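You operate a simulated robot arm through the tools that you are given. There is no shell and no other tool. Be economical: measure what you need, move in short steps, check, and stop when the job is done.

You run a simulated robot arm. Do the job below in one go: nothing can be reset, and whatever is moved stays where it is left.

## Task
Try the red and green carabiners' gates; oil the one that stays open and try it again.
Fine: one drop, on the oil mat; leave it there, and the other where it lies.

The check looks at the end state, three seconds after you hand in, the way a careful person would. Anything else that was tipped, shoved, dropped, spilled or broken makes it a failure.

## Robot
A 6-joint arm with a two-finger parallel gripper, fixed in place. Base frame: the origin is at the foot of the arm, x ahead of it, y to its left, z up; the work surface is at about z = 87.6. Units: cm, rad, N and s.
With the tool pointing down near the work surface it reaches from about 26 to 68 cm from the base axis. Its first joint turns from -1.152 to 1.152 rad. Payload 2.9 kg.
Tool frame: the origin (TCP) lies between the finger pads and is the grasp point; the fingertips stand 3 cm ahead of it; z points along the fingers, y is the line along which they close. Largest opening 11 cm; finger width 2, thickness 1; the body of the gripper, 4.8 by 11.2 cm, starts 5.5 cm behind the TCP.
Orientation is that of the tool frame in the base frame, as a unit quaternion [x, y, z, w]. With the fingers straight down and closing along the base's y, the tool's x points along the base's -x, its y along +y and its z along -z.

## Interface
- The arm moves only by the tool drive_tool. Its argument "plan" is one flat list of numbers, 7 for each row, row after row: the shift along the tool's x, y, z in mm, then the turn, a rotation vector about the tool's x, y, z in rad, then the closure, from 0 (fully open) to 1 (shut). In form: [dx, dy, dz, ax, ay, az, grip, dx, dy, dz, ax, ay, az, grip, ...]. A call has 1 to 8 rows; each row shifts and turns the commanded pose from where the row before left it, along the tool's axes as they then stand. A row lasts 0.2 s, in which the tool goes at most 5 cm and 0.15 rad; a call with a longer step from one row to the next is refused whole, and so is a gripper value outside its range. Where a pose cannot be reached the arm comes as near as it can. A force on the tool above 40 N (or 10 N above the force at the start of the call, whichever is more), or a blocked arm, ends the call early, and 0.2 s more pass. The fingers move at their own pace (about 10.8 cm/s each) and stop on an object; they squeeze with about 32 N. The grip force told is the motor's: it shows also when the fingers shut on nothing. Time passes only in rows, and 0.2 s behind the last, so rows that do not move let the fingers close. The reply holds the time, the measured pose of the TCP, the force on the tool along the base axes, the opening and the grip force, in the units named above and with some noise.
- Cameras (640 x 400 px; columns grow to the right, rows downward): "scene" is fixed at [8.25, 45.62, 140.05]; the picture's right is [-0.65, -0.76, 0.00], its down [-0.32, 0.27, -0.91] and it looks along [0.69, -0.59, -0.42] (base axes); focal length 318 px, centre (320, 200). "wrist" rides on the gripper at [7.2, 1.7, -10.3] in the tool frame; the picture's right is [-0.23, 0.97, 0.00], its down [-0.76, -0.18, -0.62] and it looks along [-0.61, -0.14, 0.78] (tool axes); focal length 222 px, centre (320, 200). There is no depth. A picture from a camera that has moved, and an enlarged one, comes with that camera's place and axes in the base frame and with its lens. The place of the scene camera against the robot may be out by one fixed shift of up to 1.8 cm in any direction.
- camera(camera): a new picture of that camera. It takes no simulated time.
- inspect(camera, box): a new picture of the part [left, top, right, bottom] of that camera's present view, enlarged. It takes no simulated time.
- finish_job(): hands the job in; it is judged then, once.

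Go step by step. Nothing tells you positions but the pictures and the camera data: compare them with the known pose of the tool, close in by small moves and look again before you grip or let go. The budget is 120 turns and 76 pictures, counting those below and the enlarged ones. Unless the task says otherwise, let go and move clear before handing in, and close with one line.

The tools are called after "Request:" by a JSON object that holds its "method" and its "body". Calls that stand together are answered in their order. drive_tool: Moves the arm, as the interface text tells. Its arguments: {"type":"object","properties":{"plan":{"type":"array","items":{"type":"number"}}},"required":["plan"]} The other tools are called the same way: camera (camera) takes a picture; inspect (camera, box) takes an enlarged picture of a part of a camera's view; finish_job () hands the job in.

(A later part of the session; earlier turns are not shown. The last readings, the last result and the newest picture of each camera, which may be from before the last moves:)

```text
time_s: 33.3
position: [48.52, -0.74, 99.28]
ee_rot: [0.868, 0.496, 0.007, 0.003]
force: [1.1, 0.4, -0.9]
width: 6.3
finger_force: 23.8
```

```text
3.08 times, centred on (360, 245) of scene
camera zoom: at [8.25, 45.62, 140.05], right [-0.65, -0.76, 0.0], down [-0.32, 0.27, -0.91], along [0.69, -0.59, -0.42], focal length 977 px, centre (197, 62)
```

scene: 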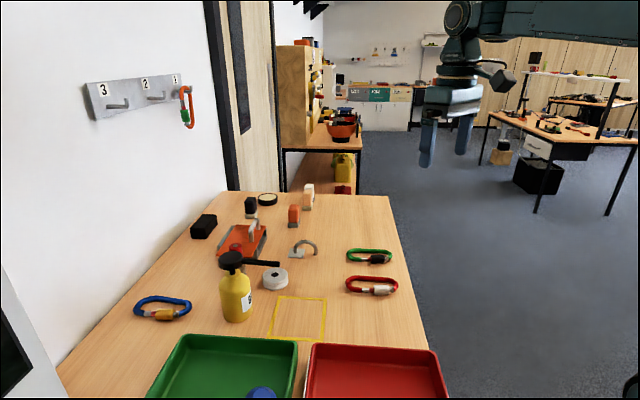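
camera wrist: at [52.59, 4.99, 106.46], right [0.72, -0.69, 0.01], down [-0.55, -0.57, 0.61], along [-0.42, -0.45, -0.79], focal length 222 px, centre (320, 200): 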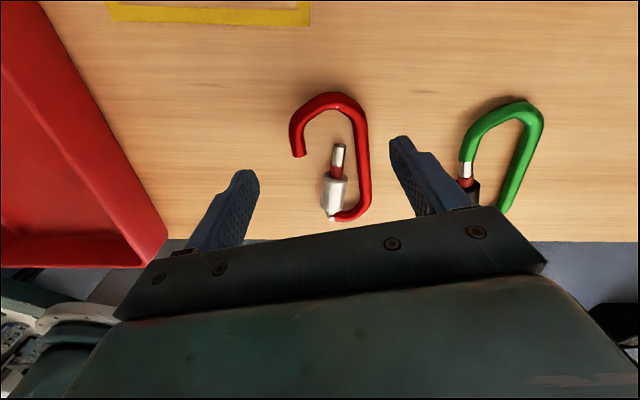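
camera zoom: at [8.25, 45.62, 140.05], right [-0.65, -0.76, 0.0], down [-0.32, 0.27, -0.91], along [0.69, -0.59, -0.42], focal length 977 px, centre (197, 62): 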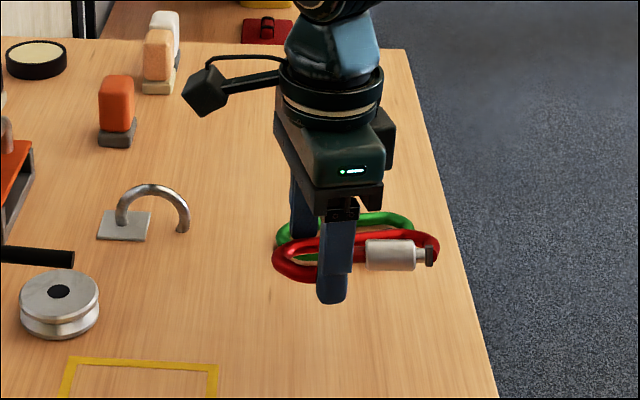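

It hangs level and firm. Now I'll turn it half round in place at this height.

Request:
{"method": "drive_tool", "body": {"plan": [0, 0, 0, 0, 0, -0.148, 0.7, 0, 0, 0, 0, 0, -0.148, 0.7, 0, 0, 0, 0, 0, -0.148, 0.7, 0, 0, 0, 0, 0, -0.148, 0.7, 0, 0, 0, 0, 0, -0.148, 0.7, 0, 0, 0, 0, 0, -0.148, 0.7, 0, 0, 0, 0, 0, -0.148, 0.7, 0, 0, 0, 0, 0, -0.148, 0.7]}}

Request:
{"method": "drive_tool", "body": {"plan": [0, 0, 0, 0, 0, -0.148, 0.7, 0, 0, 0, 0, 0, -0.148, 0.7, 0, 0, 0, 0, 0, -0.148, 0.7, 0, 0, 0, 0, 0, -0.148, 0.7, 0, 0, 0, 0, 0, -0.148, 0.7, 0, 0, 0, 0, 0, -0.148, 0.7, 0, 0, 0, 0, 0, -0.148, 0.7, 0, 0, 0, 0, 0, -0.148, 0.7]}}

Request:
{"method": "drive_tool", "body": {"plan": [0, 0, 0, 0, 0, -0.148, 0.7, 0, 0, 0, 0, 0, -0.148, 0.7, 0, 0, 0, 0, 0, -0.148, 0.7, 0, 0, 0, 0, 0, -0.148, 0.7, 0, 0, 0, 0, 0, -0.148, 0.7]}}

Request:
{"method": "camera", "body": {"camera": "wrist"}}

```text
time_s: 35.1
position: [48.38, -0.78, 99.21]
ee_rot: [0.442, 0.897, 0.003, 0.007]
force: [-0.2, -0.5, -0.8]
width: 6.28
finger_force: 23.5
```

```text
time_s: 36.9
position: [48.34, -0.75, 99.23]
ee_rot: [-0.133, 0.991, -0.002, 0.008]
force: [0.1, 0.1, -0.9]
width: 6.28
finger_force: 24.1
```

```text
time_s: 38.1
position: [48.4, -0.75, 99.33]
ee_rot: [-0.483, 0.875, -0.004, 0.007]
force: [0.7, -0.1, -1.4]
width: 6.24
finger_force: 24.1
```

```text
34 pictures are left
camera wrist: at [42.88, -5.99, 109.57], right [-0.7, 0.71, -0.01], down [0.55, 0.55, 0.63], along [0.46, 0.44, -0.77], focal length 222 px, centre (320, 200)
```

wrist: 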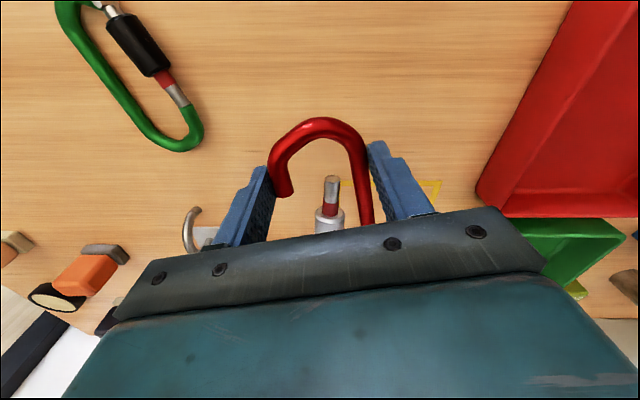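

It turned half round safely. I'll raise and shift it toward the mat to triangulate the spout tip with the wrist camera.

Request:
{"method": "drive_tool", "body": {"plan": [-17.7, 11.9, -28, 0, 0, 0, 0.7, -17.7, 11.9, -28, 0, 0, 0, 0.7, -17.7, 11.9, -28, 0, 0, 0, 0.7, -17.7, 11.9, -28, 0, 0, 0, 0.7, -17.7, 11.9, -28, 0, 0, 0, 0.7, -17.7, 11.9, -28, 0, 0, 0, 0.7]}}

Request:
{"method": "camera", "body": {"camera": "wrist"}}

```text
time_s: 39.5
position: [47.79, 11.75, 116.21]
ee_rot: [-0.481, 0.876, -0.004, 0.007]
force: [0.6, -0.4, -0.7]
width: 6.24
finger_force: 24.1
```

```text
33 pictures are left
camera wrist: at [42.2, 6.58, 126.52], right [-0.7, 0.71, -0.01], down [0.55, 0.55, 0.63], along [0.46, 0.44, -0.78], focal length 222 px, centre (320, 200)
```

wrist: 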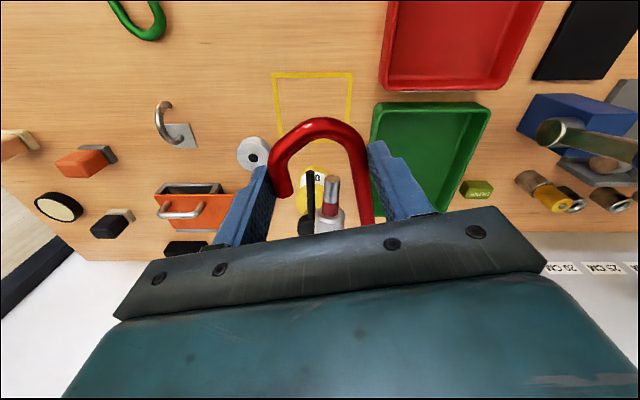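

Request:
{"method": "inspect", "body": {"camera": "wrist", "box": [250, 60, 400, 250]}}

```text
2.11 times, centred on (325, 155) of wrist
camera zoom: at [42.2, 6.58, 126.52], right [-0.7, 0.71, -0.01], down [0.55, 0.55, 0.63], along [0.46, 0.44, -0.78], focal length 468 px, centre (310, 295)
```

zoom: 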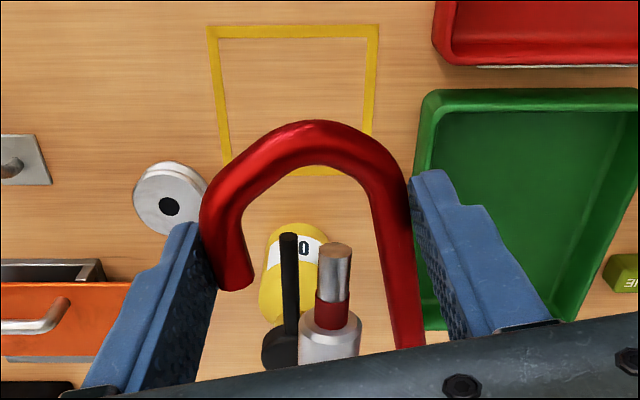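

The spout tip is at about (54.3, 16.2, 101.8). I'll back away from the bottle, descend, and then slide the carabiner in low under the spout.

Request:
{"method": "drive_tool", "body": {"plan": [36.7, 0, 0, 0, 0, 0, 0.7, 36.7, 0, 0, 0, 0, 0, 0.7, 36.7, 0, 0, 0, 0, 0, 0.7, 0, 0, 44, 0, 0, 0, 0.7, 0, 0, 44, 0, 0, 0, 0.7, 0, 0, 44, 0, 0, 0, 0.7, 0, 0, 44, 0, 0, 0, 0.7, 0, 0, 44, 0, 0, 0, 0.7]}}

```text
time_s: 41.3
position: [42.2, 2.57, 94.13]
ee_rot: [-0.482, 0.876, -0.002, 0.007]
force: [-0.6, -0.2, -1.5]
width: 6.26
finger_force: 23.8
```

Request:
{"method": "drive_tool", "body": {"plan": [-30, -4, 0, 0, 0, 0, 0.7, -30, -4, 0, 0, 0, 0, 0.7, -29.4, -4.7, 0, 0, 0, 0, 0.7, 0, 0, 0, 0, 0, 0, 0.7]}}

Request:
{"method": "inspect", "body": {"camera": "scene", "box": [190, 220, 370, 345]}}

Request:
{"method": "camera", "body": {"camera": "wrist"}}

```text
time_s: 42.3
position: [48.21, 9.75, 94.07]
ee_rot: [-0.482, 0.876, -0.004, 0.007]
force: [-0.7, 0.3, -1.0]
width: 6.24
finger_force: 24.1
```

```text
3.20 times, centred on (280, 282) of scene
camera zoom: at [8.25, 45.62, 140.05], right [-0.65, -0.76, 0.0], down [-0.32, 0.27, -0.91], along [0.69, -0.59, -0.42], focal length 1016 px, centre (448, -64)
```

zoom: 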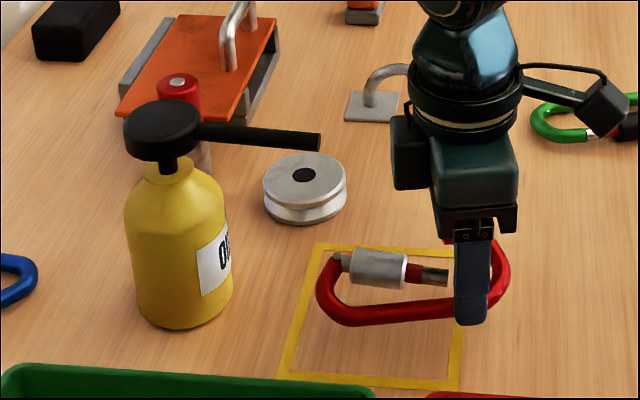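

```text
30 pictures are left
camera wrist: at [42.68, 4.6, 104.38], right [-0.7, 0.71, -0.01], down [0.55, 0.55, 0.63], along [0.46, 0.44, -0.78], focal length 222 px, centre (320, 200)
```

wrist: 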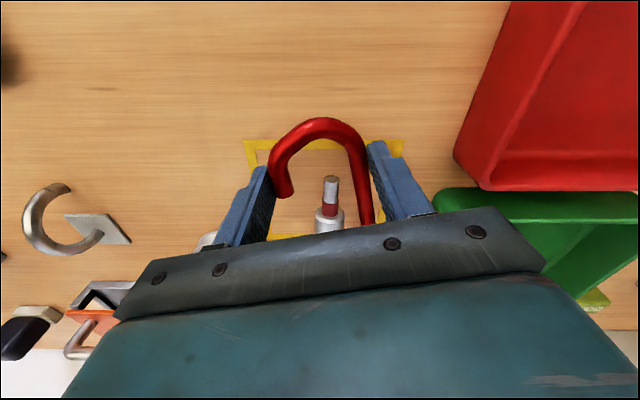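

The hinge pin is close under the spout tip. The scene view suggests about 1 cm more to the spine side and 0.5 cm toward the bottle. I'll correct that and set it down.

Request:
{"method": "drive_tool", "body": {"plan": [-5, 11, 0, 0, 0, 0, 0.7, 0, 0, 14, 0, 0, 0, 0.7, 0, 0, 13, 0, 0, 0, 0.7, 0, 0, 0, 0, 0, 0, 0.7]}}

Request:
{"method": "inspect", "body": {"camera": "scene", "box": [190, 220, 370, 345]}}

```text
time_s: 43.3
position: [47.62, 10.63, 91.51]
ee_rot: [-0.482, 0.876, -0.004, 0.007]
force: [-3.6, -1.5, 12.5]
width: 6.24
finger_force: 24.3
```

```text
3.20 times, centred on (280, 282) of scene
camera zoom: at [8.22, 45.61, 140.06], right [-0.65, -0.76, 0.0], down [-0.32, 0.27, -0.91], along [0.69, -0.59, -0.42], focal length 1016 px, centre (448, -64)
```

zoom: 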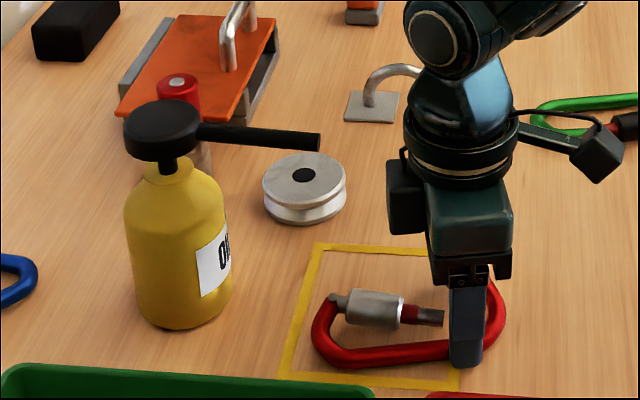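

The hinge pin now appears almost exactly beneath the spout tip and the carabiner rests on the mat. I'll release and rise away from the bottle.

Request:
{"method": "drive_tool", "body": {"plan": [0, 0, 0, 0, 0, 0, 0.5, 0, 0, 0, 0, 0, 0, 0.35, 0, 0, 0, 0, 0, 0, 0.2, 0, 0, 0, 0, 0, 0, 0.2, 0, 0, -30, 0, 0, 0, 0.2, 30, 0, -30, 0, 0, 0, 0.2, 30, 0, -35, 0, 0, 0, 0.2, 20, 0, -40, 0, 0, 0, 0.2]}}

Request:
{"method": "inspect", "body": {"camera": "scene", "box": [190, 220, 370, 345]}}

Request:
{"method": "camera", "body": {"camera": "wrist"}}

```text
time_s: 45.1
position: [42.69, 3.8, 104.79]
ee_rot: [-0.481, 0.876, -0.004, 0.007]
force: [-0.2, -0.3, -0.1]
width: 8.8
finger_force: 0.1
```

```text
3.20 times, centred on (280, 282) of scene
camera zoom: at [8.24, 45.62, 140.05], right [-0.65, -0.76, 0.0], down [-0.32, 0.27, -0.91], along [0.69, -0.59, -0.42], focal length 1016 px, centre (448, -64)
```

zoom: 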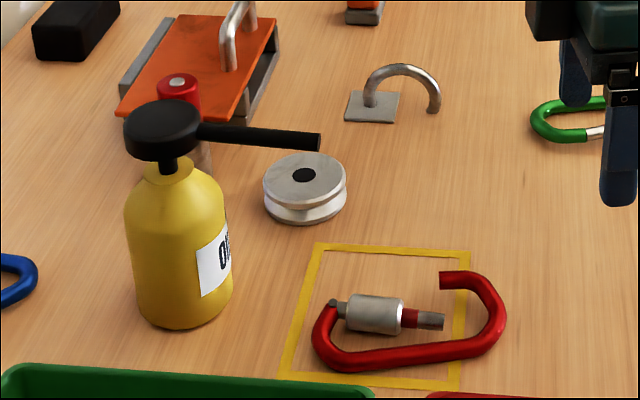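

```text
27 pictures are left
camera wrist: at [37.16, -1.4, 115.1], right [-0.7, 0.71, -0.01], down [0.55, 0.55, 0.63], along [0.46, 0.44, -0.78], focal length 222 px, centre (320, 200)
```

wrist: 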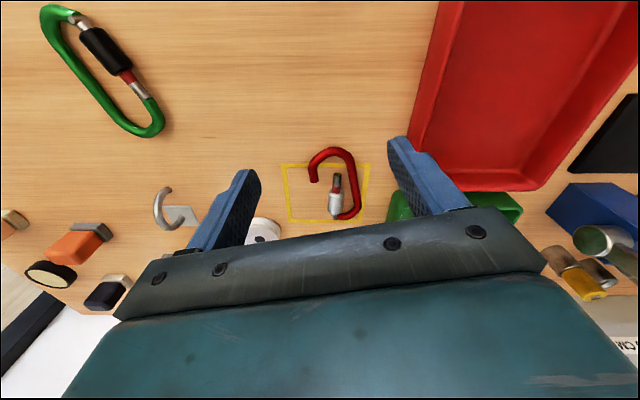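

The carabiner rests on the mat with the hinge under the spout. Now I'll go high and look at the pump head from above.

Request:
{"method": "drive_tool", "body": {"plan": [0, 0, -45, 0, 0, 0, 0.2, 0, 0, -45, 0, 0, 0, 0.2, 0, 0, -45, 0, 0, 0, 0.2, 0, 0, -20, 0, 0, 0, 0.2, -45, -8, 0, 0, 0, 0, 0.2, -45, -8, 0, 0, 0, 0, 0.2, -45, -8, 0, 0, 0, 0, 0.2]}}

Request:
{"method": "inspect", "body": {"camera": "wrist", "box": [220, 80, 420, 240]}}

```text
time_s: 46.7
position: [52.17, 14.09, 120.18]
ee_rot: [-0.481, 0.877, -0.004, 0.007]
force: [-0.7, 0.2, -0.1]
width: 8.8
finger_force: 0.1
```

```text
2.50 times, centred on (320, 160) of wrist
camera zoom: at [46.66, 8.89, 130.46], right [-0.7, 0.71, -0.01], down [0.55, 0.55, 0.63], along [0.46, 0.44, -0.78], focal length 555 px, centre (320, 300)
```

zoom: 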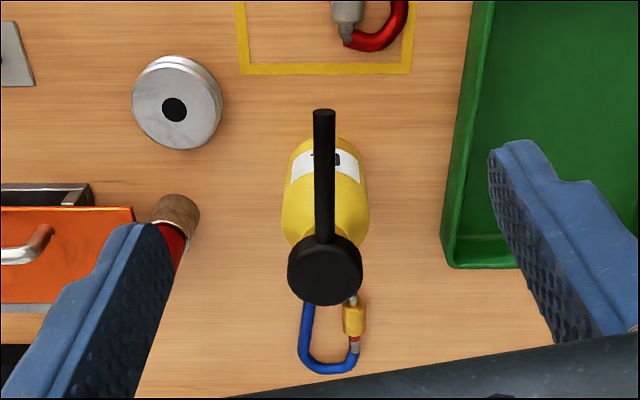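

From above, the hinge pin lies about 1.3 cm to the side of the spout's plumb line, toward the green tray. I'll go back along the same path, regrip the nose end and shift it by that amount.

Request:
{"method": "drive_tool", "body": {"plan": [45, 8, 0, 0, 0, 0, 0.2, 45, 8, 0, 0, 0, 0, 0.2, 45, 8, 0, 0, 0, 0, 0.2, 0, 0, 40, 0, 0, 0, 0.2, 0, 0, 40, 0, 0, 0, 0.2, 0, 0, 40, 0, 0, 0, 0.2, 0, 0, 35, 0, 0, 0, 0.2]}}

Request:
{"method": "drive_tool", "body": {"plan": [-20, 0, 40, 0, 0, 0, 0.2, -30, 0, 35, 0, 0, 0, 0.2, -30, 0, 30, 0, 0, 0, 0.2, 0, 0, 26, 0, 0, 0, 0.2, 0, 0, 0, 0, 0, 0, 0.2]}}

Request:
{"method": "inspect", "body": {"camera": "wrist", "box": [200, 60, 480, 240]}}

```text
time_s: 48.3
position: [50.72, 4.5, 116.75]
ee_rot: [-0.482, 0.876, -0.003, 0.006]
force: [-0.3, -0.1, -0.1]
width: 8.78
finger_force: 0.1
out of reach, approached as far as the arm can: row 3, 4, 5, 6, 7
```

```text
time_s: 49.5
position: [58.07, 11.67, 105.63]
ee_rot: [-0.482, 0.876, -0.004, 0.005]
force: [0.1, -0.2, -0.4]
width: 8.82
finger_force: 0.1
out of reach, approached as far as the arm can: row 1, 2, 4
```

```text
2.22 times, centred on (340, 150) of wrist
camera zoom: at [52.67, 6.61, 115.93], right [-0.7, 0.71, -0.01], down [0.55, 0.55, 0.63], along [0.45, 0.44, -0.78], focal length 494 px, centre (276, 311)
```

zoom: 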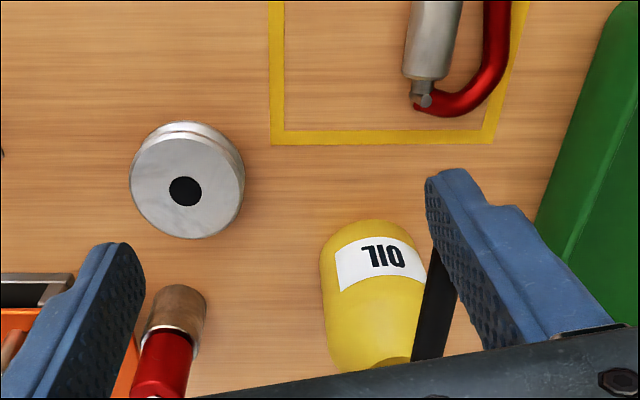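

The arm ran into some reach limit and stopped short, at (58, 11.7, 105.6), with a finger close to the spout. I'll rise straight up to be safe.

Request:
{"method": "drive_tool", "body": {"plan": [0, 0, -20, 0, 0, 0, 0.2, 0, 0, -40, 0, 0, 0, 0.2, 0, 0, -40, 0, 0, 0, 0.2]}}

Request:
{"method": "camera", "body": {"camera": "scene"}}

```text
time_s: 50.3
position: [57.68, 12.43, 115.74]
ee_rot: [-0.547, 0.837, -0.01, 0.005]
force: [1.3, -1.9, -0.2]
width: 8.8
finger_force: 0.1
```

```text
24 pictures are left
```

scene: 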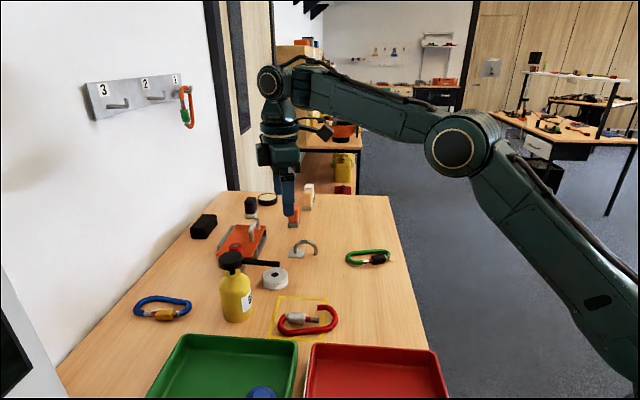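

Nothing was disturbed. I'll pause one step and read the settled pose.

Request:
{"method": "drive_tool", "body": {"plan": [0, 0, 0, 0, 0, 0, 0.2, 0, 0, 0, 0, 0, 0, 0.2]}}

```text
time_s: 50.9
position: [57.93, 11.72, 115.78]
ee_rot: [-0.482, 0.876, -0.004, 0.007]
force: [-0.8, 0.4, 0.2]
width: 8.81
finger_force: 0.1
```

Request:
{"method": "drive_tool", "body": {"plan": [16, 20, 0, 0, 0, 0, 0.2, 16, 20, 0, 0, 0, 0, 0.2, 16, 20, 0, 0, 0, 0, 0.2, 16.5, 21, 0, 0, 0, 0, 0.2, 0, 0, 0, 0, 0, 0, 0.2]}}

```text
time_s: 52.1
position: [48.99, 10.87, 117.26]
ee_rot: [-0.482, 0.876, -0.003, 0.005]
force: [0.0, -0.1, 0.1]
width: 8.79
finger_force: 0.1
out of reach, approached as far as the arm can: row 3, 4
```

Request:
{"method": "drive_tool", "body": {"plan": [0, 0, 30, 0, 0, 0, 0.2, 0, 0, 30, 0, 0, 0, 0.2, 0, 0, 30, 0, 0, 0, 0.2, 0, 0, 0, 0, 0, 0, 0.2]}}

Request:
{"method": "camera", "body": {"camera": "scene"}}

```text
time_s: 53.1
position: [53.54, 12.42, 112.34]
ee_rot: [-0.481, 0.877, -0.005, 0.005]
force: [-1.0, 0.0, -1.3]
width: 8.8
finger_force: 0.1
out of reach, approached as far as the arm can: row 1, 2, 3
```

```text
23 pictures are left
```

scene: 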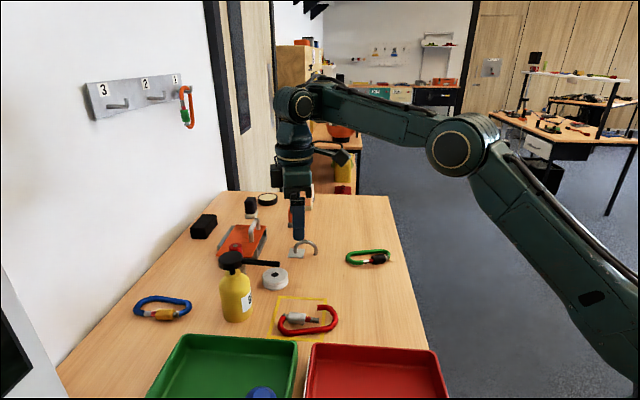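

The arm seems to be in a different posture with a tighter inner limit. I'll move back outward and up, turn the wrist back to neutral yaw, and test the reach there.

Request:
{"method": "drive_tool", "body": {"plan": [-16, -20, -30, 0, 0, 0, 0.2, -16, -20, -30, 0, 0, 0, 0.2, -16, -20, -30, 0, 0, 0, 0.2, -16, -20, 0, 0, 0, 0, 0.2, 0, 0, 0, 0, 0, 0, 0.2]}}

Request:
{"method": "drive_tool", "body": {"plan": [0, 0, 0, 0, 0, 0.144, 0.2, 0, 0, 0, 0, 0, 0.144, 0.2, 0, 0, 0, 0, 0, 0.144, 0.2, 0, 0, 0, 0, 0, 0.144, 0.2, 0, 0, 0, 0, 0, 0.144, 0.2, 0, 0, 0, 0, 0, 0.144, 0.2, 0, 0, 0, 0, 0, 0.144, 0.2]}}

Request:
{"method": "drive_tool", "body": {"plan": [30, 0, 0, 0, 0, 0, 0.2, 30, 0, 0, 0, 0, 0, 0.2, 30, 0, 0, 0, 0, 0, 0.2, 0, 0, 0, 0, 0, 0, 0.2]}}

```text
time_s: 54.3
position: [58.7, 12.52, 119.06]
ee_rot: [-0.481, 0.877, -0.002, 0.007]
force: [1.1, 0.3, -0.6]
width: 8.81
finger_force: 0.1
out of reach, approached as far as the arm can: row 1, 3, 4
```

```text
time_s: 55.2
position: [59.1, 12.48, 118.86]
ee_rot: [-0.259, 0.966, -0.003, 0.016]
force: [1.9, 0.7, -3.6]
width: 8.8
finger_force: 0.0
stopped in row 4: the force on the tool passed its limit (the readings are from after the stop); the commanded pose is now the measured one
```

```text
time_s: 56.2
position: [51.08, 8.12, 118.47]
ee_rot: [-0.258, 0.966, -0.002, 0.015]
force: [0.1, -0.6, -0.2]
width: 8.82
finger_force: 0.0
```

Inward motion works again now. I'll restore the yaw here step by step.

Request:
{"method": "drive_tool", "body": {"plan": [0, 0, 0, 0, 0, -0.12, 0.2, 0, 0, 0, 0, 0, -0.12, 0.2, 0, 0, 0, 0, 0, -0.12, 0.2, 0, 0, 0, 0, 0, -0.12, 0.2, 0, 0, 0, 0, 0, 0, 0.2]}}

Request:
{"method": "camera", "body": {"camera": "scene"}}

```text
time_s: 57.4
position: [51.19, 8.05, 118.58]
ee_rot: [-0.482, 0.876, -0.006, 0.014]
force: [-0.3, 0.6, -0.3]
width: 8.8
finger_force: 0.0
```

```text
22 pictures are left
```

scene: 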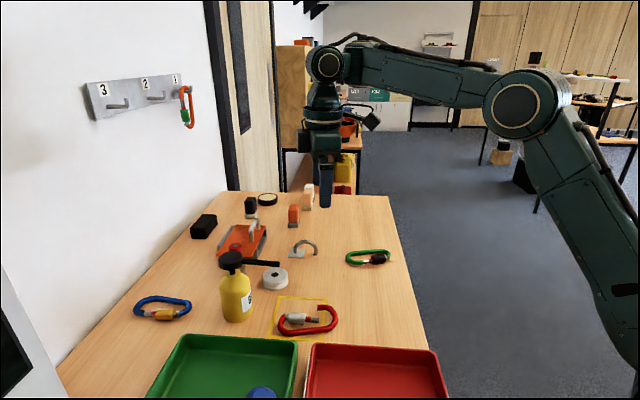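

Back in a good posture. I'll remove the small tilt, move over the nose end and descend partway.

Request:
{"method": "drive_tool", "body": {"plan": [0, 0, 0, -0.024, 0.019, 0, 0.2, -3, 44, 0, 0, 0, 0, 0.2, 0, 0, 40, 0, 0, 0, 0.2, 0, 0, 40, 0, 0, 0, 0.2, 0, 0, 40, 0, 0, 0, 0.2, 0, 0, 40, 0, 0, 0, 0.2, 0, 0, 0, 0, 0, 0, 0.2]}}

Request:
{"method": "inspect", "body": {"camera": "wrist", "box": [200, 40, 480, 240]}}

```text
time_s: 59.0
position: [55.15, 12.13, 109.68]
ee_rot: [-0.482, 0.876, 0.001, -0.003]
force: [0.4, 0.2, -0.9]
width: 8.84
finger_force: 0.0
out of reach, approached as far as the arm can: row 3, 4, 5, 6
```

```text
2.00 times, centred on (340, 140) of wrist
camera zoom: at [49.79, 6.98, 120.06], right [-0.7, 0.71, 0.0], down [0.56, 0.55, 0.62], along [0.44, 0.43, -0.78], focal length 444 px, centre (280, 320)
```

zoom: 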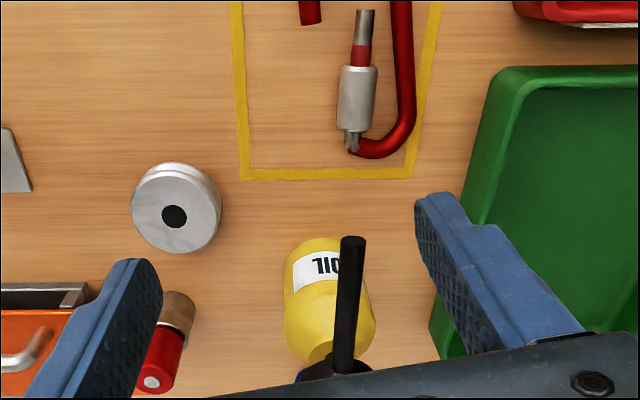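

The same limit appears on the way down with this yaw. I'll rise, turn the yaw to about 0.5 (where moving inward worked), go over the spot and descend with that yaw.

Request:
{"method": "drive_tool", "body": {"plan": [0, 0, -40, 0, 0, 0, 0.2, 0, 0, -30, 0, 0, 0, 0.2, 0, 0, 0, 0, 0, 0.12, 0.2, 0, 0, 0, 0, 0, 0.12, 0.2, 0, 0, 0, 0, 0, 0.12, 0.2, 0, 0, 0, 0, 0, 0.12, 0.2, 0, 0, 0, 0, 0, 0, 0.2]}}

Request:
{"method": "drive_tool", "body": {"plan": [24, 8, 0, 0, 0, 0, 0.2, 24, 8, 0, 0, 0, 0, 0.2, 25, 8, 0, 0, 0, 0, 0.2, 0, 0, 0, 0, 0, 0, 0.2]}}

Request:
{"method": "drive_tool", "body": {"plan": [0, 0, 30, 0, 0, 0, 0.2, 0, 0, 30, 0, 0, 0, 0.2, 0, 0, 0, 0, 0, 0, 0.2]}}

```text
time_s: 60.6
position: [55.25, 12.27, 116.52]
ee_rot: [-0.258, 0.966, -0.002, 0.0]
force: [1.0, -0.3, 0.1]
width: 8.79
finger_force: 0.1
```

```text
time_s: 61.6
position: [47.62, 10.69, 116.53]
ee_rot: [-0.258, 0.966, -0.001, 0.001]
force: [-0.1, 0.0, 0.6]
width: 8.8
finger_force: 0.0
```

```text
time_s: 62.4
position: [47.52, 10.85, 110.67]
ee_rot: [-0.26, 0.966, 0.0, 0.0]
force: [0.1, 0.7, -0.2]
width: 8.81
finger_force: 0.0
```

That works. I'll continue down and then turn to the frame's yaw near the table.

Request:
{"method": "drive_tool", "body": {"plan": [0, 0, 40, 0, 0, 0, 0.2, 0, 0, 40, 0, 0, 0, 0.2, 0, 0, 30, 0, 0, 0, 0.2, 0, 0, 0, 0, 0, 0, 0.2]}}

Request:
{"method": "drive_tool", "body": {"plan": [0, 0, 0, 0, 0, -0.12, 0.2, 0, 0, 0, 0, 0, -0.12, 0.2, 0, 0, 0, 0, 0, -0.12, 0.2, 0, 0, 0, 0, 0, -0.12, 0.2, 0, 0, 0, 0, 0, 0, 0.2]}}

Request:
{"method": "camera", "body": {"camera": "wrist"}}

```text
time_s: 63.4
position: [47.95, 10.7, 99.63]
ee_rot: [-0.258, 0.966, 0.0, 0.0]
force: [0.4, 1.5, 0.1]
width: 8.81
finger_force: 0.1
```

```text
time_s: 64.6
position: [47.85, 10.75, 99.62]
ee_rot: [-0.482, 0.876, -0.001, -0.001]
force: [0.8, 0.8, -0.9]
width: 8.8
finger_force: 0.1
```

```text
20 pictures are left
camera wrist: at [42.52, 5.59, 109.95], right [-0.7, 0.71, 0.0], down [0.56, 0.55, 0.62], along [0.44, 0.44, -0.78], focal length 222 px, centre (320, 200)
```

wrist: 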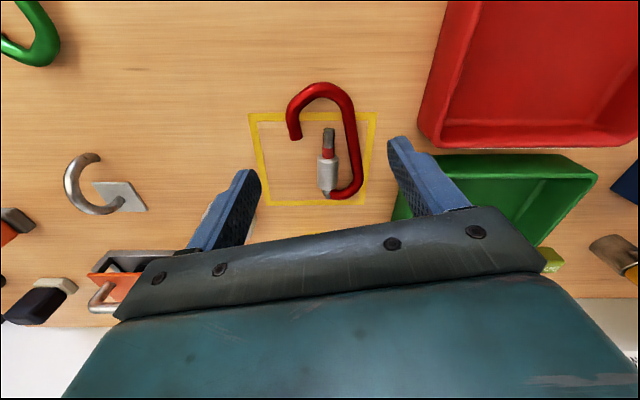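

Reachable and centred over the nose end. I'll lower, regrip, lift 4 mm, shift 13 mm sideways, and set it down.

Request:
{"method": "drive_tool", "body": {"plan": [0, 0, 40, 0, 0, 0, 0.2, 0, 0, 40, 0, 0, 0, 0.2, 0, 0, 0, 0, 0, 0, 0.3, 0, 0, 0, 0, 0, 0, 0.4, 0, 0, 0, 0, 0, 0, 0.55, 0, 0, 0, 0, 0, 0, 0.7, 0, 0, 0, 0, 0, 0, 0.7]}}

Request:
{"method": "drive_tool", "body": {"plan": [0, 0, -4, 0, 0, 0, 0.7, 0, -7, 0, 0, 0, 0, 0.7, 0, -6, 0, 0, 0, 0, 0.7, 0, 0, 0, 0, 0, 0, 0.7, 0, 0, 4, 0, 0, 0, 0.7, 0, 0, 0, 0, 0, 0, 0.7]}}

Request:
{"method": "inspect", "body": {"camera": "scene", "box": [190, 220, 370, 345]}}

```text
time_s: 66.2
position: [47.62, 10.79, 91.59]
ee_rot: [-0.481, 0.877, -0.001, 0.0]
force: [1.4, 0.4, 0.5]
width: 6.34
finger_force: 24.2
```

```text
time_s: 67.6
position: [48.9, 9.95, 91.5]
ee_rot: [-0.482, 0.876, -0.001, 0.001]
force: [-0.5, -1.1, 2.2]
width: 6.33
finger_force: 23.9
```

```text
3.20 times, centred on (280, 282) of scene
camera zoom: at [8.24, 45.61, 140.05], right [-0.65, -0.76, 0.0], down [-0.32, 0.27, -0.91], along [0.69, -0.59, -0.42], focal length 1016 px, centre (448, -64)
```

zoom: 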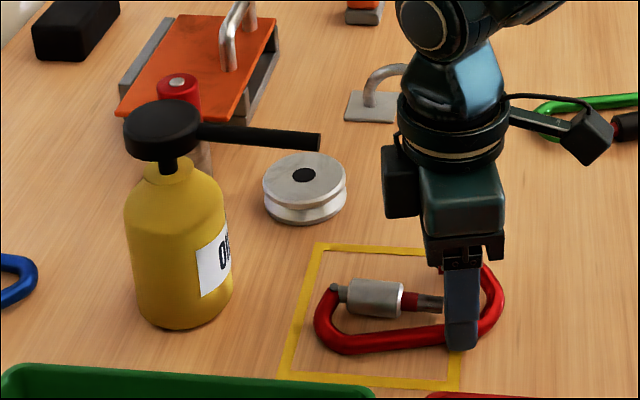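

Placed. I'll release, rise, turn back to the 0.5 yaw and climb.

Request:
{"method": "drive_tool", "body": {"plan": [0, 0, 0, 0, 0, 0, 0.5, 0, 0, 0, 0, 0, 0, 0.35, 0, 0, 0, 0, 0, 0, 0.2, 0, 0, 0, 0, 0, 0, 0.2, 0, 0, -40, 0, 0, 0, 0.2, 0, 0, -40, 0, 0, 0, 0.2, 0, 0, 0, 0, 0, 0.12, 0.2, 0, 0, 0, 0, 0, 0.12, 0.2]}}

Request:
{"method": "drive_tool", "body": {"plan": [0, 0, 0, 0, 0, 0.12, 0.2, 0, 0, 0, 0, 0, 0.12, 0.2, 0, 0, -45, 0, 0, 0, 0.2, 0, 0, -45, 0, 0, 0, 0.2, 0, 0, -45, 0, 0, 0, 0.2, 0, 0, -45, 0, 0, 0, 0.2, -40, 0, -30, 0, 0, 0, 0.2, 0, 0, 0, 0, 0, 0, 0.2]}}

Request:
{"method": "camera", "body": {"camera": "wrist"}}

```text
time_s: 69.4
position: [48.87, 9.95, 99.69]
ee_rot: [-0.372, 0.928, 0.0, 0.001]
force: [0.5, 0.0, -0.7]
width: 8.81
finger_force: 0.1
```

```text
time_s: 71.2
position: [52.52, 12.02, 120.26]
ee_rot: [-0.259, 0.966, 0.0, -0.001]
force: [0.0, 0.9, -0.3]
width: 8.79
finger_force: 0.1
```

```text
18 pictures are left
camera wrist: at [45.3, 9.96, 130.62], right [-0.29, 0.96, 0.0], down [0.75, 0.23, 0.62], along [0.6, 0.18, -0.78], focal length 222 px, centre (320, 200)
```

wrist: 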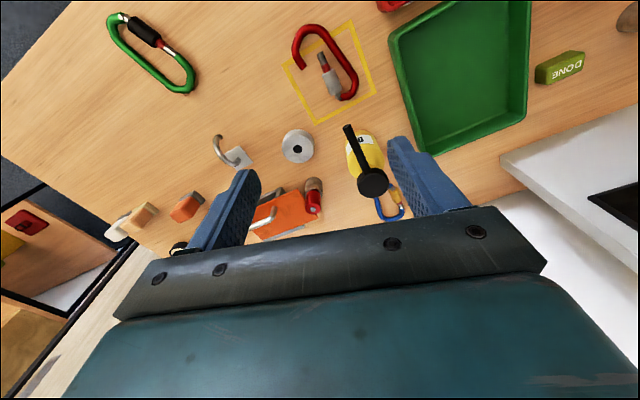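

Request:
{"method": "inspect", "body": {"camera": "wrist", "box": [280, 10, 430, 210]}}

```text
2.00 times, centred on (355, 110) of wrist
camera zoom: at [45.3, 9.96, 130.62], right [-0.29, 0.96, 0.0], down [0.75, 0.23, 0.62], along [0.6, 0.18, -0.78], focal length 444 px, centre (250, 380)
```

zoom: 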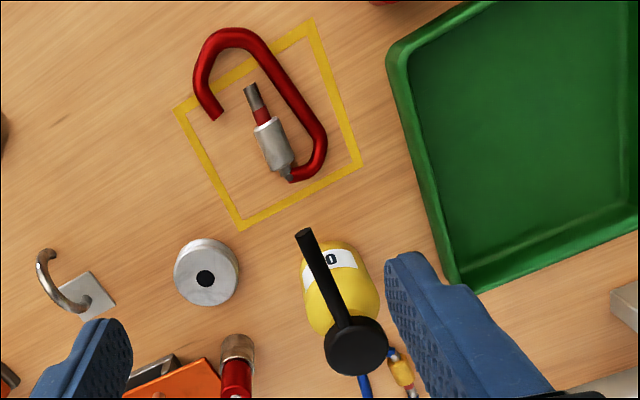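

The hinge is now in line with the spout but about 0.6 cm short of its plumb point. A drop can't be taken back, so I'll go down the same way and slide it 6 mm toward the bottle.

Request:
{"method": "drive_tool", "body": {"plan": [40, 0, 30, 0, 0, 0, 0.2, 0, 0, 45, 0, 0, 0, 0.2, 0, 0, 45, 0, 0, 0, 0.2, 0, 0, 45, 0, 0, 0, 0.2, 0, 0, 45, 0, 0, 0, 0.2, 0, 0, 0, 0, 0, -0.12, 0.2, 0, 0, 0, 0, 0, -0.12, 0.2]}}

Request:
{"method": "drive_tool", "body": {"plan": [0, 0, 0, 0, 0, -0.12, 0.2, 0, 0, 0, 0, 0, -0.12, 0.2, 0, 0, 40, 0, 0, 0, 0.2, 0, 0, 40, 0, 0, 0, 0.2, 0, 0, 0, 0, 0, 0, 0.2]}}

```text
time_s: 72.8
position: [48.82, 10.12, 99.58]
ee_rot: [-0.374, 0.927, -0.001, 0.0]
force: [0.0, -0.4, 0.5]
width: 8.8
finger_force: 0.2
```

```text
time_s: 74.0
position: [49.07, 10.09, 91.59]
ee_rot: [-0.482, 0.876, 0.0, 0.0]
force: [0.0, -0.8, 0.3]
width: 8.81
finger_force: 0.2
```

Request:
{"method": "drive_tool", "body": {"plan": [0, 0, 0, 0, 0, 0, 0.35, 0, 0, 0, 0, 0, 0, 0.5, 0, 0, 0, 0, 0, 0, 0.7, 0, 0, 0, 0, 0, 0, 0.7, 0, 0, -3, 0, 0, 0, 0.7, -6, 0, 0, 0, 0, 0, 0.7, 0, 0, 3, 0, 0, 0, 0.7, 0, 0, 0, 0, 0, 0, 0.7]}}

Request:
{"method": "drive_tool", "body": {"plan": [0, 0, 0, 0, 0, 0, 0.5, 0, 0, 0, 0, 0, 0, 0.35, 0, 0, 0, 0, 0, 0, 0.2, 0, 0, 0, 0, 0, 0, 0.2, 0, 0, -40, 0, 0, 0, 0.2, 0, 0, -40, 0, 0, 0, 0.2, 0, 0, 0, 0, 0, 0.12, 0.2, 0, 0, 0, 0, 0, 0.12, 0.2]}}

Request:
{"method": "drive_tool", "body": {"plan": [0, 0, 0, 0, 0, 0.12, 0.2, 0, 0, 0, 0, 0, 0.12, 0.2, 0, 0, -45, 0, 0, 0, 0.2, 0, 0, -45, 0, 0, 0, 0.2, 0, 0, -45, 0, 0, 0, 0.2, 0, 0, -45, 0, 0, 0, 0.2, -45, 0, -10, 0, 0, 0, 0.2, 0, 0, 0, 0, 0, 0, 0.2]}}

Request:
{"method": "inspect", "body": {"camera": "wrist", "box": [280, 10, 430, 210]}}

Request:
{"method": "inspect", "body": {"camera": "scene", "box": [190, 220, 370, 345]}}

```text
time_s: 75.8
position: [49.18, 10.56, 91.53]
ee_rot: [-0.481, 0.877, 0.0, 0.001]
force: [0.1, -1.0, 3.0]
width: 6.34
finger_force: 23.6
```

```text
time_s: 77.6
position: [49.18, 10.46, 99.6]
ee_rot: [-0.372, 0.928, 0.0, 0.0]
force: [-0.5, 0.7, 0.0]
width: 8.8
finger_force: 0.1
```

```text
time_s: 79.4
position: [53.19, 12.89, 118.46]
ee_rot: [-0.259, 0.966, -0.001, -0.001]
force: [0.2, 0.1, -0.2]
width: 8.82
finger_force: 0.1
```

```text
2.00 times, centred on (355, 110) of wrist
camera zoom: at [46.02, 10.85, 128.76], right [-0.29, 0.96, 0.0], down [0.75, 0.23, 0.62], along [0.6, 0.18, -0.78], focal length 444 px, centre (250, 380)
```

zoom: 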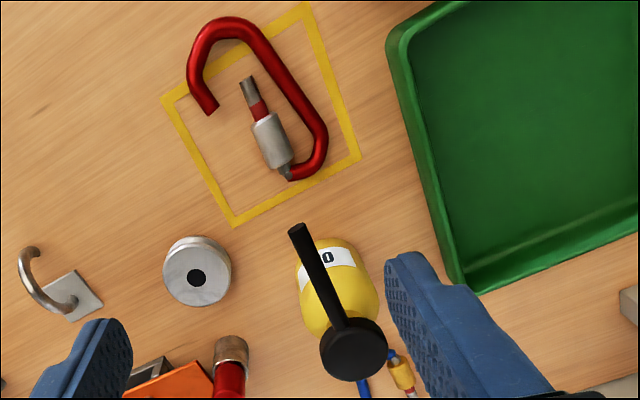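

```text
3.20 times, centred on (280, 282) of scene
camera zoom: at [8.25, 45.62, 140.05], right [-0.65, -0.76, 0.0], down [-0.32, 0.27, -0.91], along [0.69, -0.59, -0.42], focal length 1016 px, centre (448, -64)
```

zoom: 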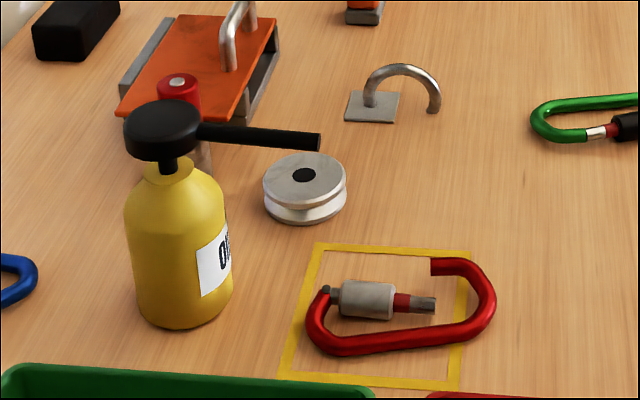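

The hinge is now within a few millimetres of the plumb point in both views. The pump head's centre is about (60.9, 22.9) with its top near 103; I'll go above it with closed fingers.

Request:
{"method": "drive_tool", "body": {"plan": [0, 0, 0, 0, 0, 0, 0.6, -38.8, 16.2, 0, 0, 0, 0, 1, -38.8, 16.2, 0, 0, 0, 0, 1, -38.8, 16.2, 0, 0, 0, 0, 1, 0, 0, 0, 0, 0, 0, 1]}}

Request:
{"method": "inspect", "body": {"camera": "wrist", "box": [240, 80, 400, 240]}}

Request:
{"method": "inspect", "body": {"camera": "scene", "box": [180, 180, 340, 345]}}

```text
time_s: 80.6
position: [56.95, 20.33, 117.19]
ee_rot: [-0.259, 0.966, 0.0, -0.001]
force: [-0.2, -0.4, 0.7]
width: 0.0
finger_force: 31.4
out of reach, approached as far as the arm can: row 3, 4
```

```text
2.50 times, centred on (320, 160) of wrist
camera zoom: at [49.8, 18.29, 127.62], right [-0.29, 0.96, 0.0], down [0.75, 0.23, 0.62], along [0.6, 0.18, -0.78], focal length 555 px, centre (320, 300)
```

zoom: 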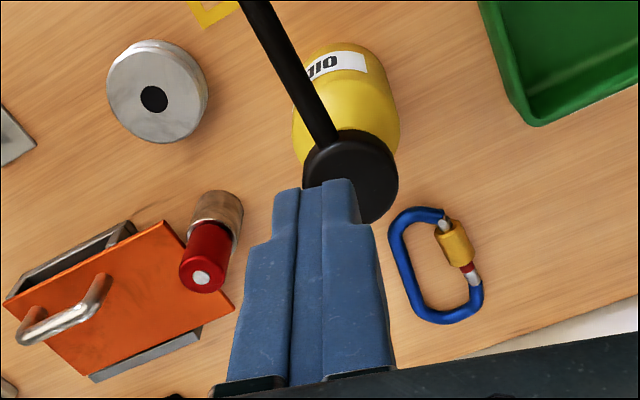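

```text
2.42 times, centred on (260, 262) of scene
camera zoom: at [8.24, 45.62, 140.05], right [-0.65, -0.76, 0.0], down [-0.32, 0.27, -0.91], along [0.69, -0.59, -0.42], focal length 770 px, centre (466, 48)
```

zoom: 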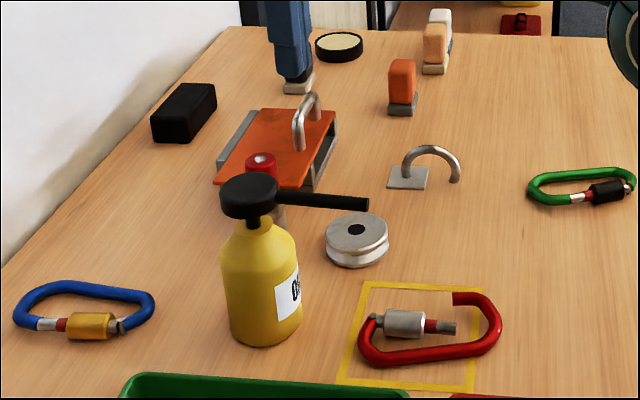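

The outward reach is short at this height. I'll descend to just above head level and then try to move outward.

Request:
{"method": "drive_tool", "body": {"plan": [0, 0, 30, 0, 0, 0, 1, 0, 0, 30, 0, 0, 0, 1, 0, 0, 25, 0, 0, 0, 1, -16, 2, 0, 0, 0, 0, 1, -16, 2, 0, 0, 0, 0, 1, -15, 1, 0, 0, 0, 0, 1, 0, 0, 0, 0, 0, 0, 1]}}

```text
time_s: 82.2
position: [59.92, 23.53, 108.46]
ee_rot: [-0.259, 0.966, -0.001, 0.0]
force: [-0.4, -0.7, -0.1]
width: 0.0
finger_force: 31.9
out of reach, approached as far as the arm can: row 6
```

Request:
{"method": "inspect", "body": {"camera": "wrist", "box": [240, 80, 400, 240]}}

Request:
{"method": "inspect", "body": {"camera": "scene", "box": [180, 200, 340, 345]}}

```text
2.50 times, centred on (320, 160) of wrist
camera zoom: at [52.74, 21.26, 118.97], right [-0.29, 0.96, 0.0], down [0.75, 0.23, 0.62], along [0.6, 0.18, -0.78], focal length 555 px, centre (320, 300)
```

zoom: 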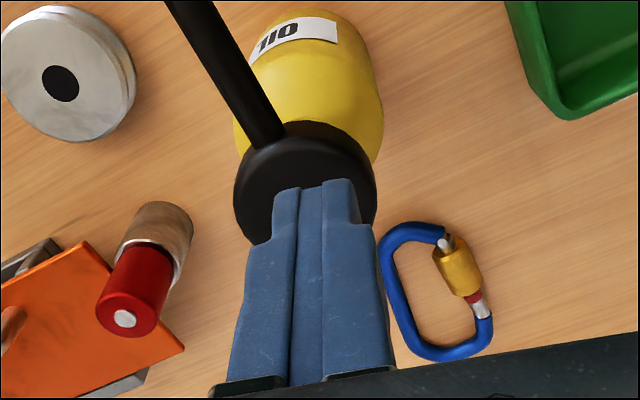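

```text
2.76 times, centred on (260, 272) of scene
camera zoom: at [8.25, 45.62, 140.05], right [-0.65, -0.76, 0.0], down [-0.32, 0.27, -0.91], along [0.69, -0.59, -0.42], focal length 876 px, centre (486, 0)
```

zoom: 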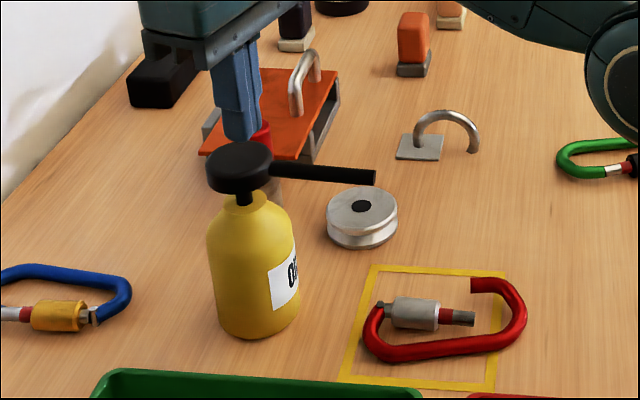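

The fingertips are about 0.8 cm short of the head's centre. I'll correct sideways and gain reach while lowering slightly.

Request:
{"method": "drive_tool", "body": {"plan": [0, -4.5, 8, 0, 0, 0, 1, -6, 0, 0, 0, 0, 0, 1, 0, 0, 0, 0, 0, 0, 1]}}

Request:
{"method": "inspect", "body": {"camera": "wrist", "box": [240, 80, 400, 240]}}

```text
time_s: 83.0
position: [60.31, 23.07, 107.61]
ee_rot: [-0.258, 0.966, -0.001, 0.0]
force: [0.3, -0.2, -0.1]
width: 0.03
finger_force: 32.2
out of reach, approached as far as the arm can: row 2
```

```text
2.50 times, centred on (320, 160) of wrist
camera zoom: at [53.24, 20.89, 117.93], right [-0.29, 0.96, 0.0], down [0.75, 0.23, 0.62], along [0.6, 0.18, -0.78], focal length 555 px, centre (320, 300)
```

zoom: 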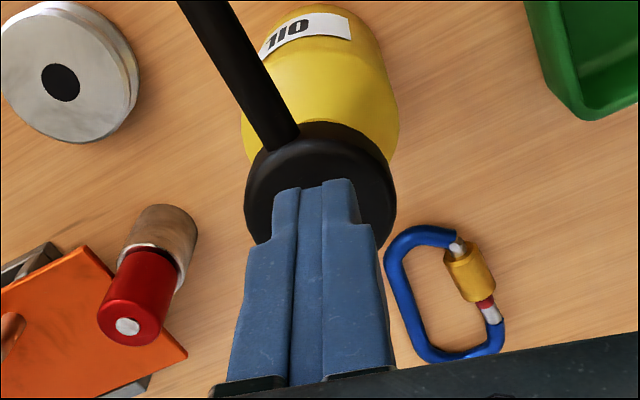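

Now centred over the pump head. I'll press straight down once, slowly.

Request:
{"method": "drive_tool", "body": {"plan": [0, 0, 6, 0, 0, 0, 1, 0, 0, 6, 0, 0, 0, 1, 0, 0, 4, 0, 0, 0, 1, 0, 0, 4, 0, 0, 0, 1]}}

Request:
{"method": "inspect", "body": {"camera": "scene", "box": [180, 200, 340, 345]}}

```text
time_s: 84.0
position: [60.25, 23.01, 105.79]
ee_rot: [-0.261, 0.965, -0.002, 0.0]
force: [-0.7, -0.1, 1.5]
width: 0.0
finger_force: 32.2
```

```text
2.76 times, centred on (260, 272) of scene
camera zoom: at [8.24, 45.61, 140.05], right [-0.65, -0.76, 0.0], down [-0.32, 0.27, -0.91], along [0.69, -0.59, -0.42], focal length 876 px, centre (486, 0)
```

zoom: 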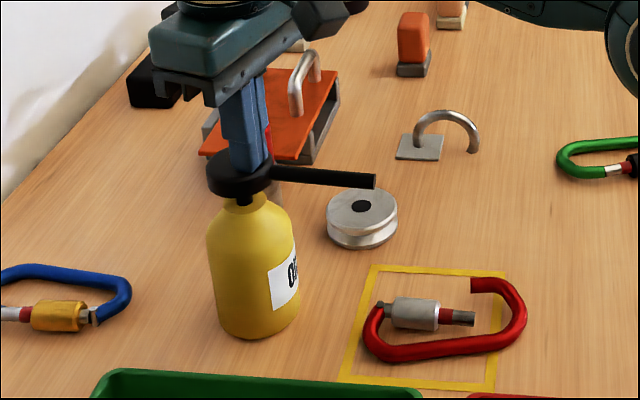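

Contact has just begun. I'll continue the same press.

Request:
{"method": "drive_tool", "body": {"plan": [0, 0, 4, 0, 0, 0, 1, 0, 0, 4, 0, 0, 0, 1, 0, 0, 3, 0, 0, 0, 1]}}

Request:
{"method": "inspect", "body": {"camera": "scene", "box": [180, 200, 340, 345]}}

```text
time_s: 84.8
position: [60.41, 23.05, 104.45]
ee_rot: [-0.259, 0.966, 0.0, 0.001]
force: [-0.4, 1.4, 3.1]
width: 0.0
finger_force: 32.1
```

```text
2.76 times, centred on (260, 272) of scene
camera zoom: at [8.24, 45.62, 140.05], right [-0.65, -0.76, 0.0], down [-0.32, 0.27, -0.91], along [0.69, -0.59, -0.42], focal length 876 px, centre (486, 0)
```

zoom: 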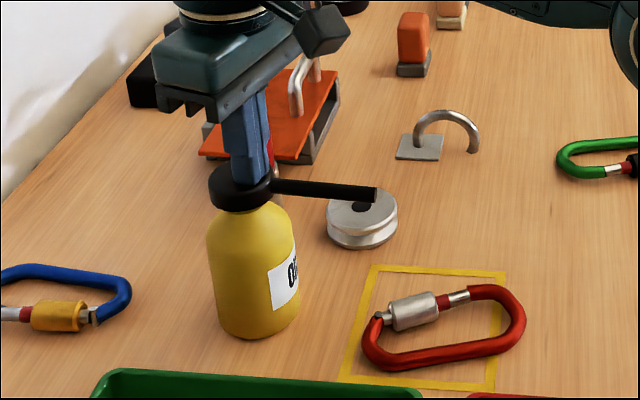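

The pump went down and the red gate has sprung shut, so the drop landed. I'll release the pump by going straight up, then move back inward.

Request:
{"method": "drive_tool", "body": {"plan": [0, 0, -8, 0, 0, 0, 1, 0, 0, -10, 0, 0, 0, 1, 0, 0, -20, 0, 0, 0, 1, 0, 0, -20, 0, 0, 0, 1, 30, 0, -20, 0, 0, 0, 1, 30, 0, -20, 0, 0, 0, 1, 0, 0, 0, 0, 0, 0, 1]}}

Request:
{"method": "inspect", "body": {"camera": "scene", "box": [180, 200, 340, 345]}}

```text
time_s: 86.4
position: [54.54, 19.57, 112.8]
ee_rot: [-0.259, 0.966, -0.001, 0.0]
force: [0.5, 0.0, -0.4]
width: 0.01
finger_force: 32.6
out of reach, approached as far as the arm can: row 4
```

```text
2.76 times, centred on (260, 272) of scene
camera zoom: at [8.24, 45.61, 140.05], right [-0.65, -0.76, 0.0], down [-0.32, 0.27, -0.91], along [0.69, -0.59, -0.42], focal length 876 px, centre (486, 0)
```

zoom: 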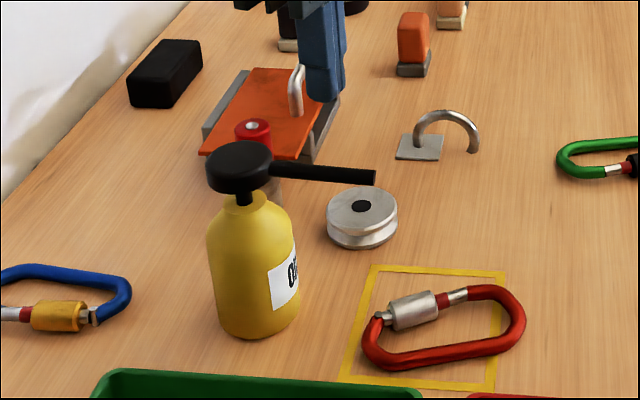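

The bottle is undisturbed and the drop is delivered. Now I'll go back down by the same route to try the red gate again.

Request:
{"method": "drive_tool", "body": {"plan": [30.5, -17.3, 0, 0, 0, 0, 0.6, 30.5, -17.3, 0, 0, 0, 0, 0.3, 30.5, -17.3, 0, 0, 0, 0, 0.2, 0, 0, 0, 0, 0, 0, 0.2]}}

```text
time_s: 87.4
position: [49.03, 10.53, 112.95]
ee_rot: [-0.26, 0.966, 0.0, 0.0]
force: [0.2, 0.1, -0.5]
width: 8.82
finger_force: 0.1
```

Request:
{"method": "drive_tool", "body": {"plan": [0, 0, 45, 0, 0, 0, 0.2, 0, 0, 45, 0, 0, 0, 0.2, 0, 0, 43, 0, 0, 0, 0.2, 0, 0, 0, 0, 0, -0.121, 0.2, 0, 0, 0, 0, 0, -0.121, 0.2, 0, 0, 0, 0, 0, -0.121, 0.2, 0, 0, 0, 0, 0, -0.121, 0.2, 0, 0, 45, 0, 0, 0, 0.2]}}

Request:
{"method": "drive_tool", "body": {"plan": [-18, 0, 0, 0, 0, 0, 0.2, -19, 0, 0, 0, 0, 0, 0.2, 0, 0, 18, 0, 0, 0, 0.2, 0, 0, 18, 0, 0, 0, 0.2, 0, 0, 0, 0, 0, 0, 0.2]}}

Request:
{"method": "inspect", "body": {"camera": "wrist", "box": [200, 0, 480, 240]}}

Request:
{"method": "inspect", "body": {"camera": "scene", "box": [210, 210, 360, 345]}}

```text
time_s: 89.2
position: [48.87, 10.63, 95.19]
ee_rot: [-0.484, 0.875, 0.0, 0.0]
force: [0.8, 1.4, 0.1]
width: 8.81
finger_force: 0.0
```

```text
time_s: 89.9
position: [50.09, 12.96, 94.72]
ee_rot: [-0.476, 0.879, 0.0, -0.016]
force: [-16.1, -13.0, 2.4]
width: 8.82
finger_force: 0.0
stopped in row 3: the force on the tool passed its limit (the readings are from after the stop); the commanded pose is now the measured one
```

```text
1.67 times, centred on (340, 120) of wrist
camera zoom: at [45.0, 7.97, 105.3], right [-0.69, 0.72, 0.01], down [0.58, 0.55, 0.6], along [0.43, 0.42, -0.8], focal length 370 px, centre (287, 333)
```

zoom: 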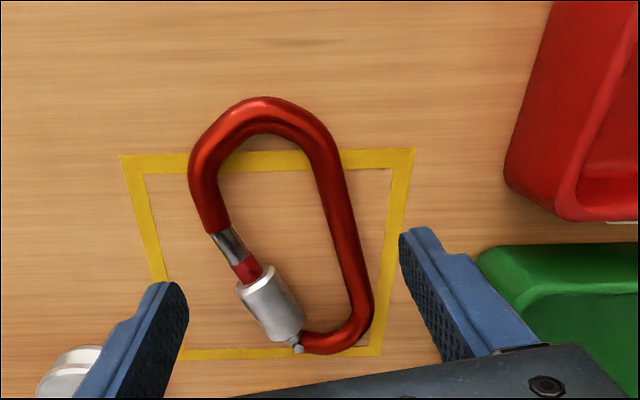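

```text
2.96 times, centred on (285, 278) of scene
camera zoom: at [8.19, 45.58, 140.07], right [-0.65, -0.76, 0.0], down [-0.32, 0.27, -0.91], along [0.69, -0.59, -0.42], focal length 941 px, centre (424, -30)
```

zoom: 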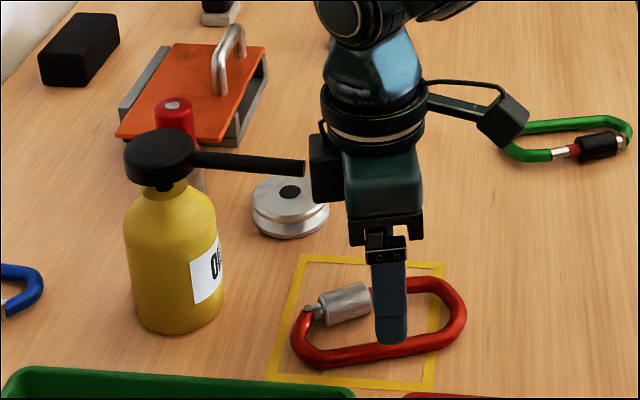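

A part of the gripper body touched the spout tip; the call stopped at once. I'll back off straight away, undo the tilt, then lean the tool away from the bottle before trying again.

Request:
{"method": "drive_tool", "body": {"plan": [15, 0, 0, 0, 0, 0, 0.2, 20, 0, 0, 0, 0, 0, 0.2, 0, 0, 0, 0.015, -0.028, -0.013, 0.2, 0, 0, 0, 0, 0, -0.145, 0.2, 0, 0, 0, 0, -0.15, 0, 0.2, 0, 0, 0, 0, -0.15, 0, 0.2, 0, 0, 0, 0, 0, 0, 0.2]}}

Request:
{"method": "inspect", "body": {"camera": "scene", "box": [180, 200, 340, 345]}}

```text
time_s: 91.5
position: [48.47, 10.2, 94.98]
ee_rot: [-0.539, 0.828, 0.082, 0.131]
force: [-1.0, 0.0, 0.4]
width: 8.79
finger_force: 0.2
```

```text
2.76 times, centred on (260, 272) of scene
camera zoom: at [8.25, 45.61, 140.05], right [-0.65, -0.76, 0.0], down [-0.32, 0.27, -0.91], along [0.69, -0.59, -0.42], focal length 876 px, centre (486, 0)
```

zoom: 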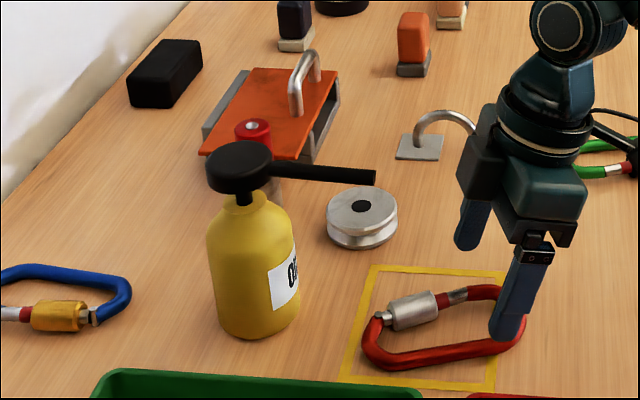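

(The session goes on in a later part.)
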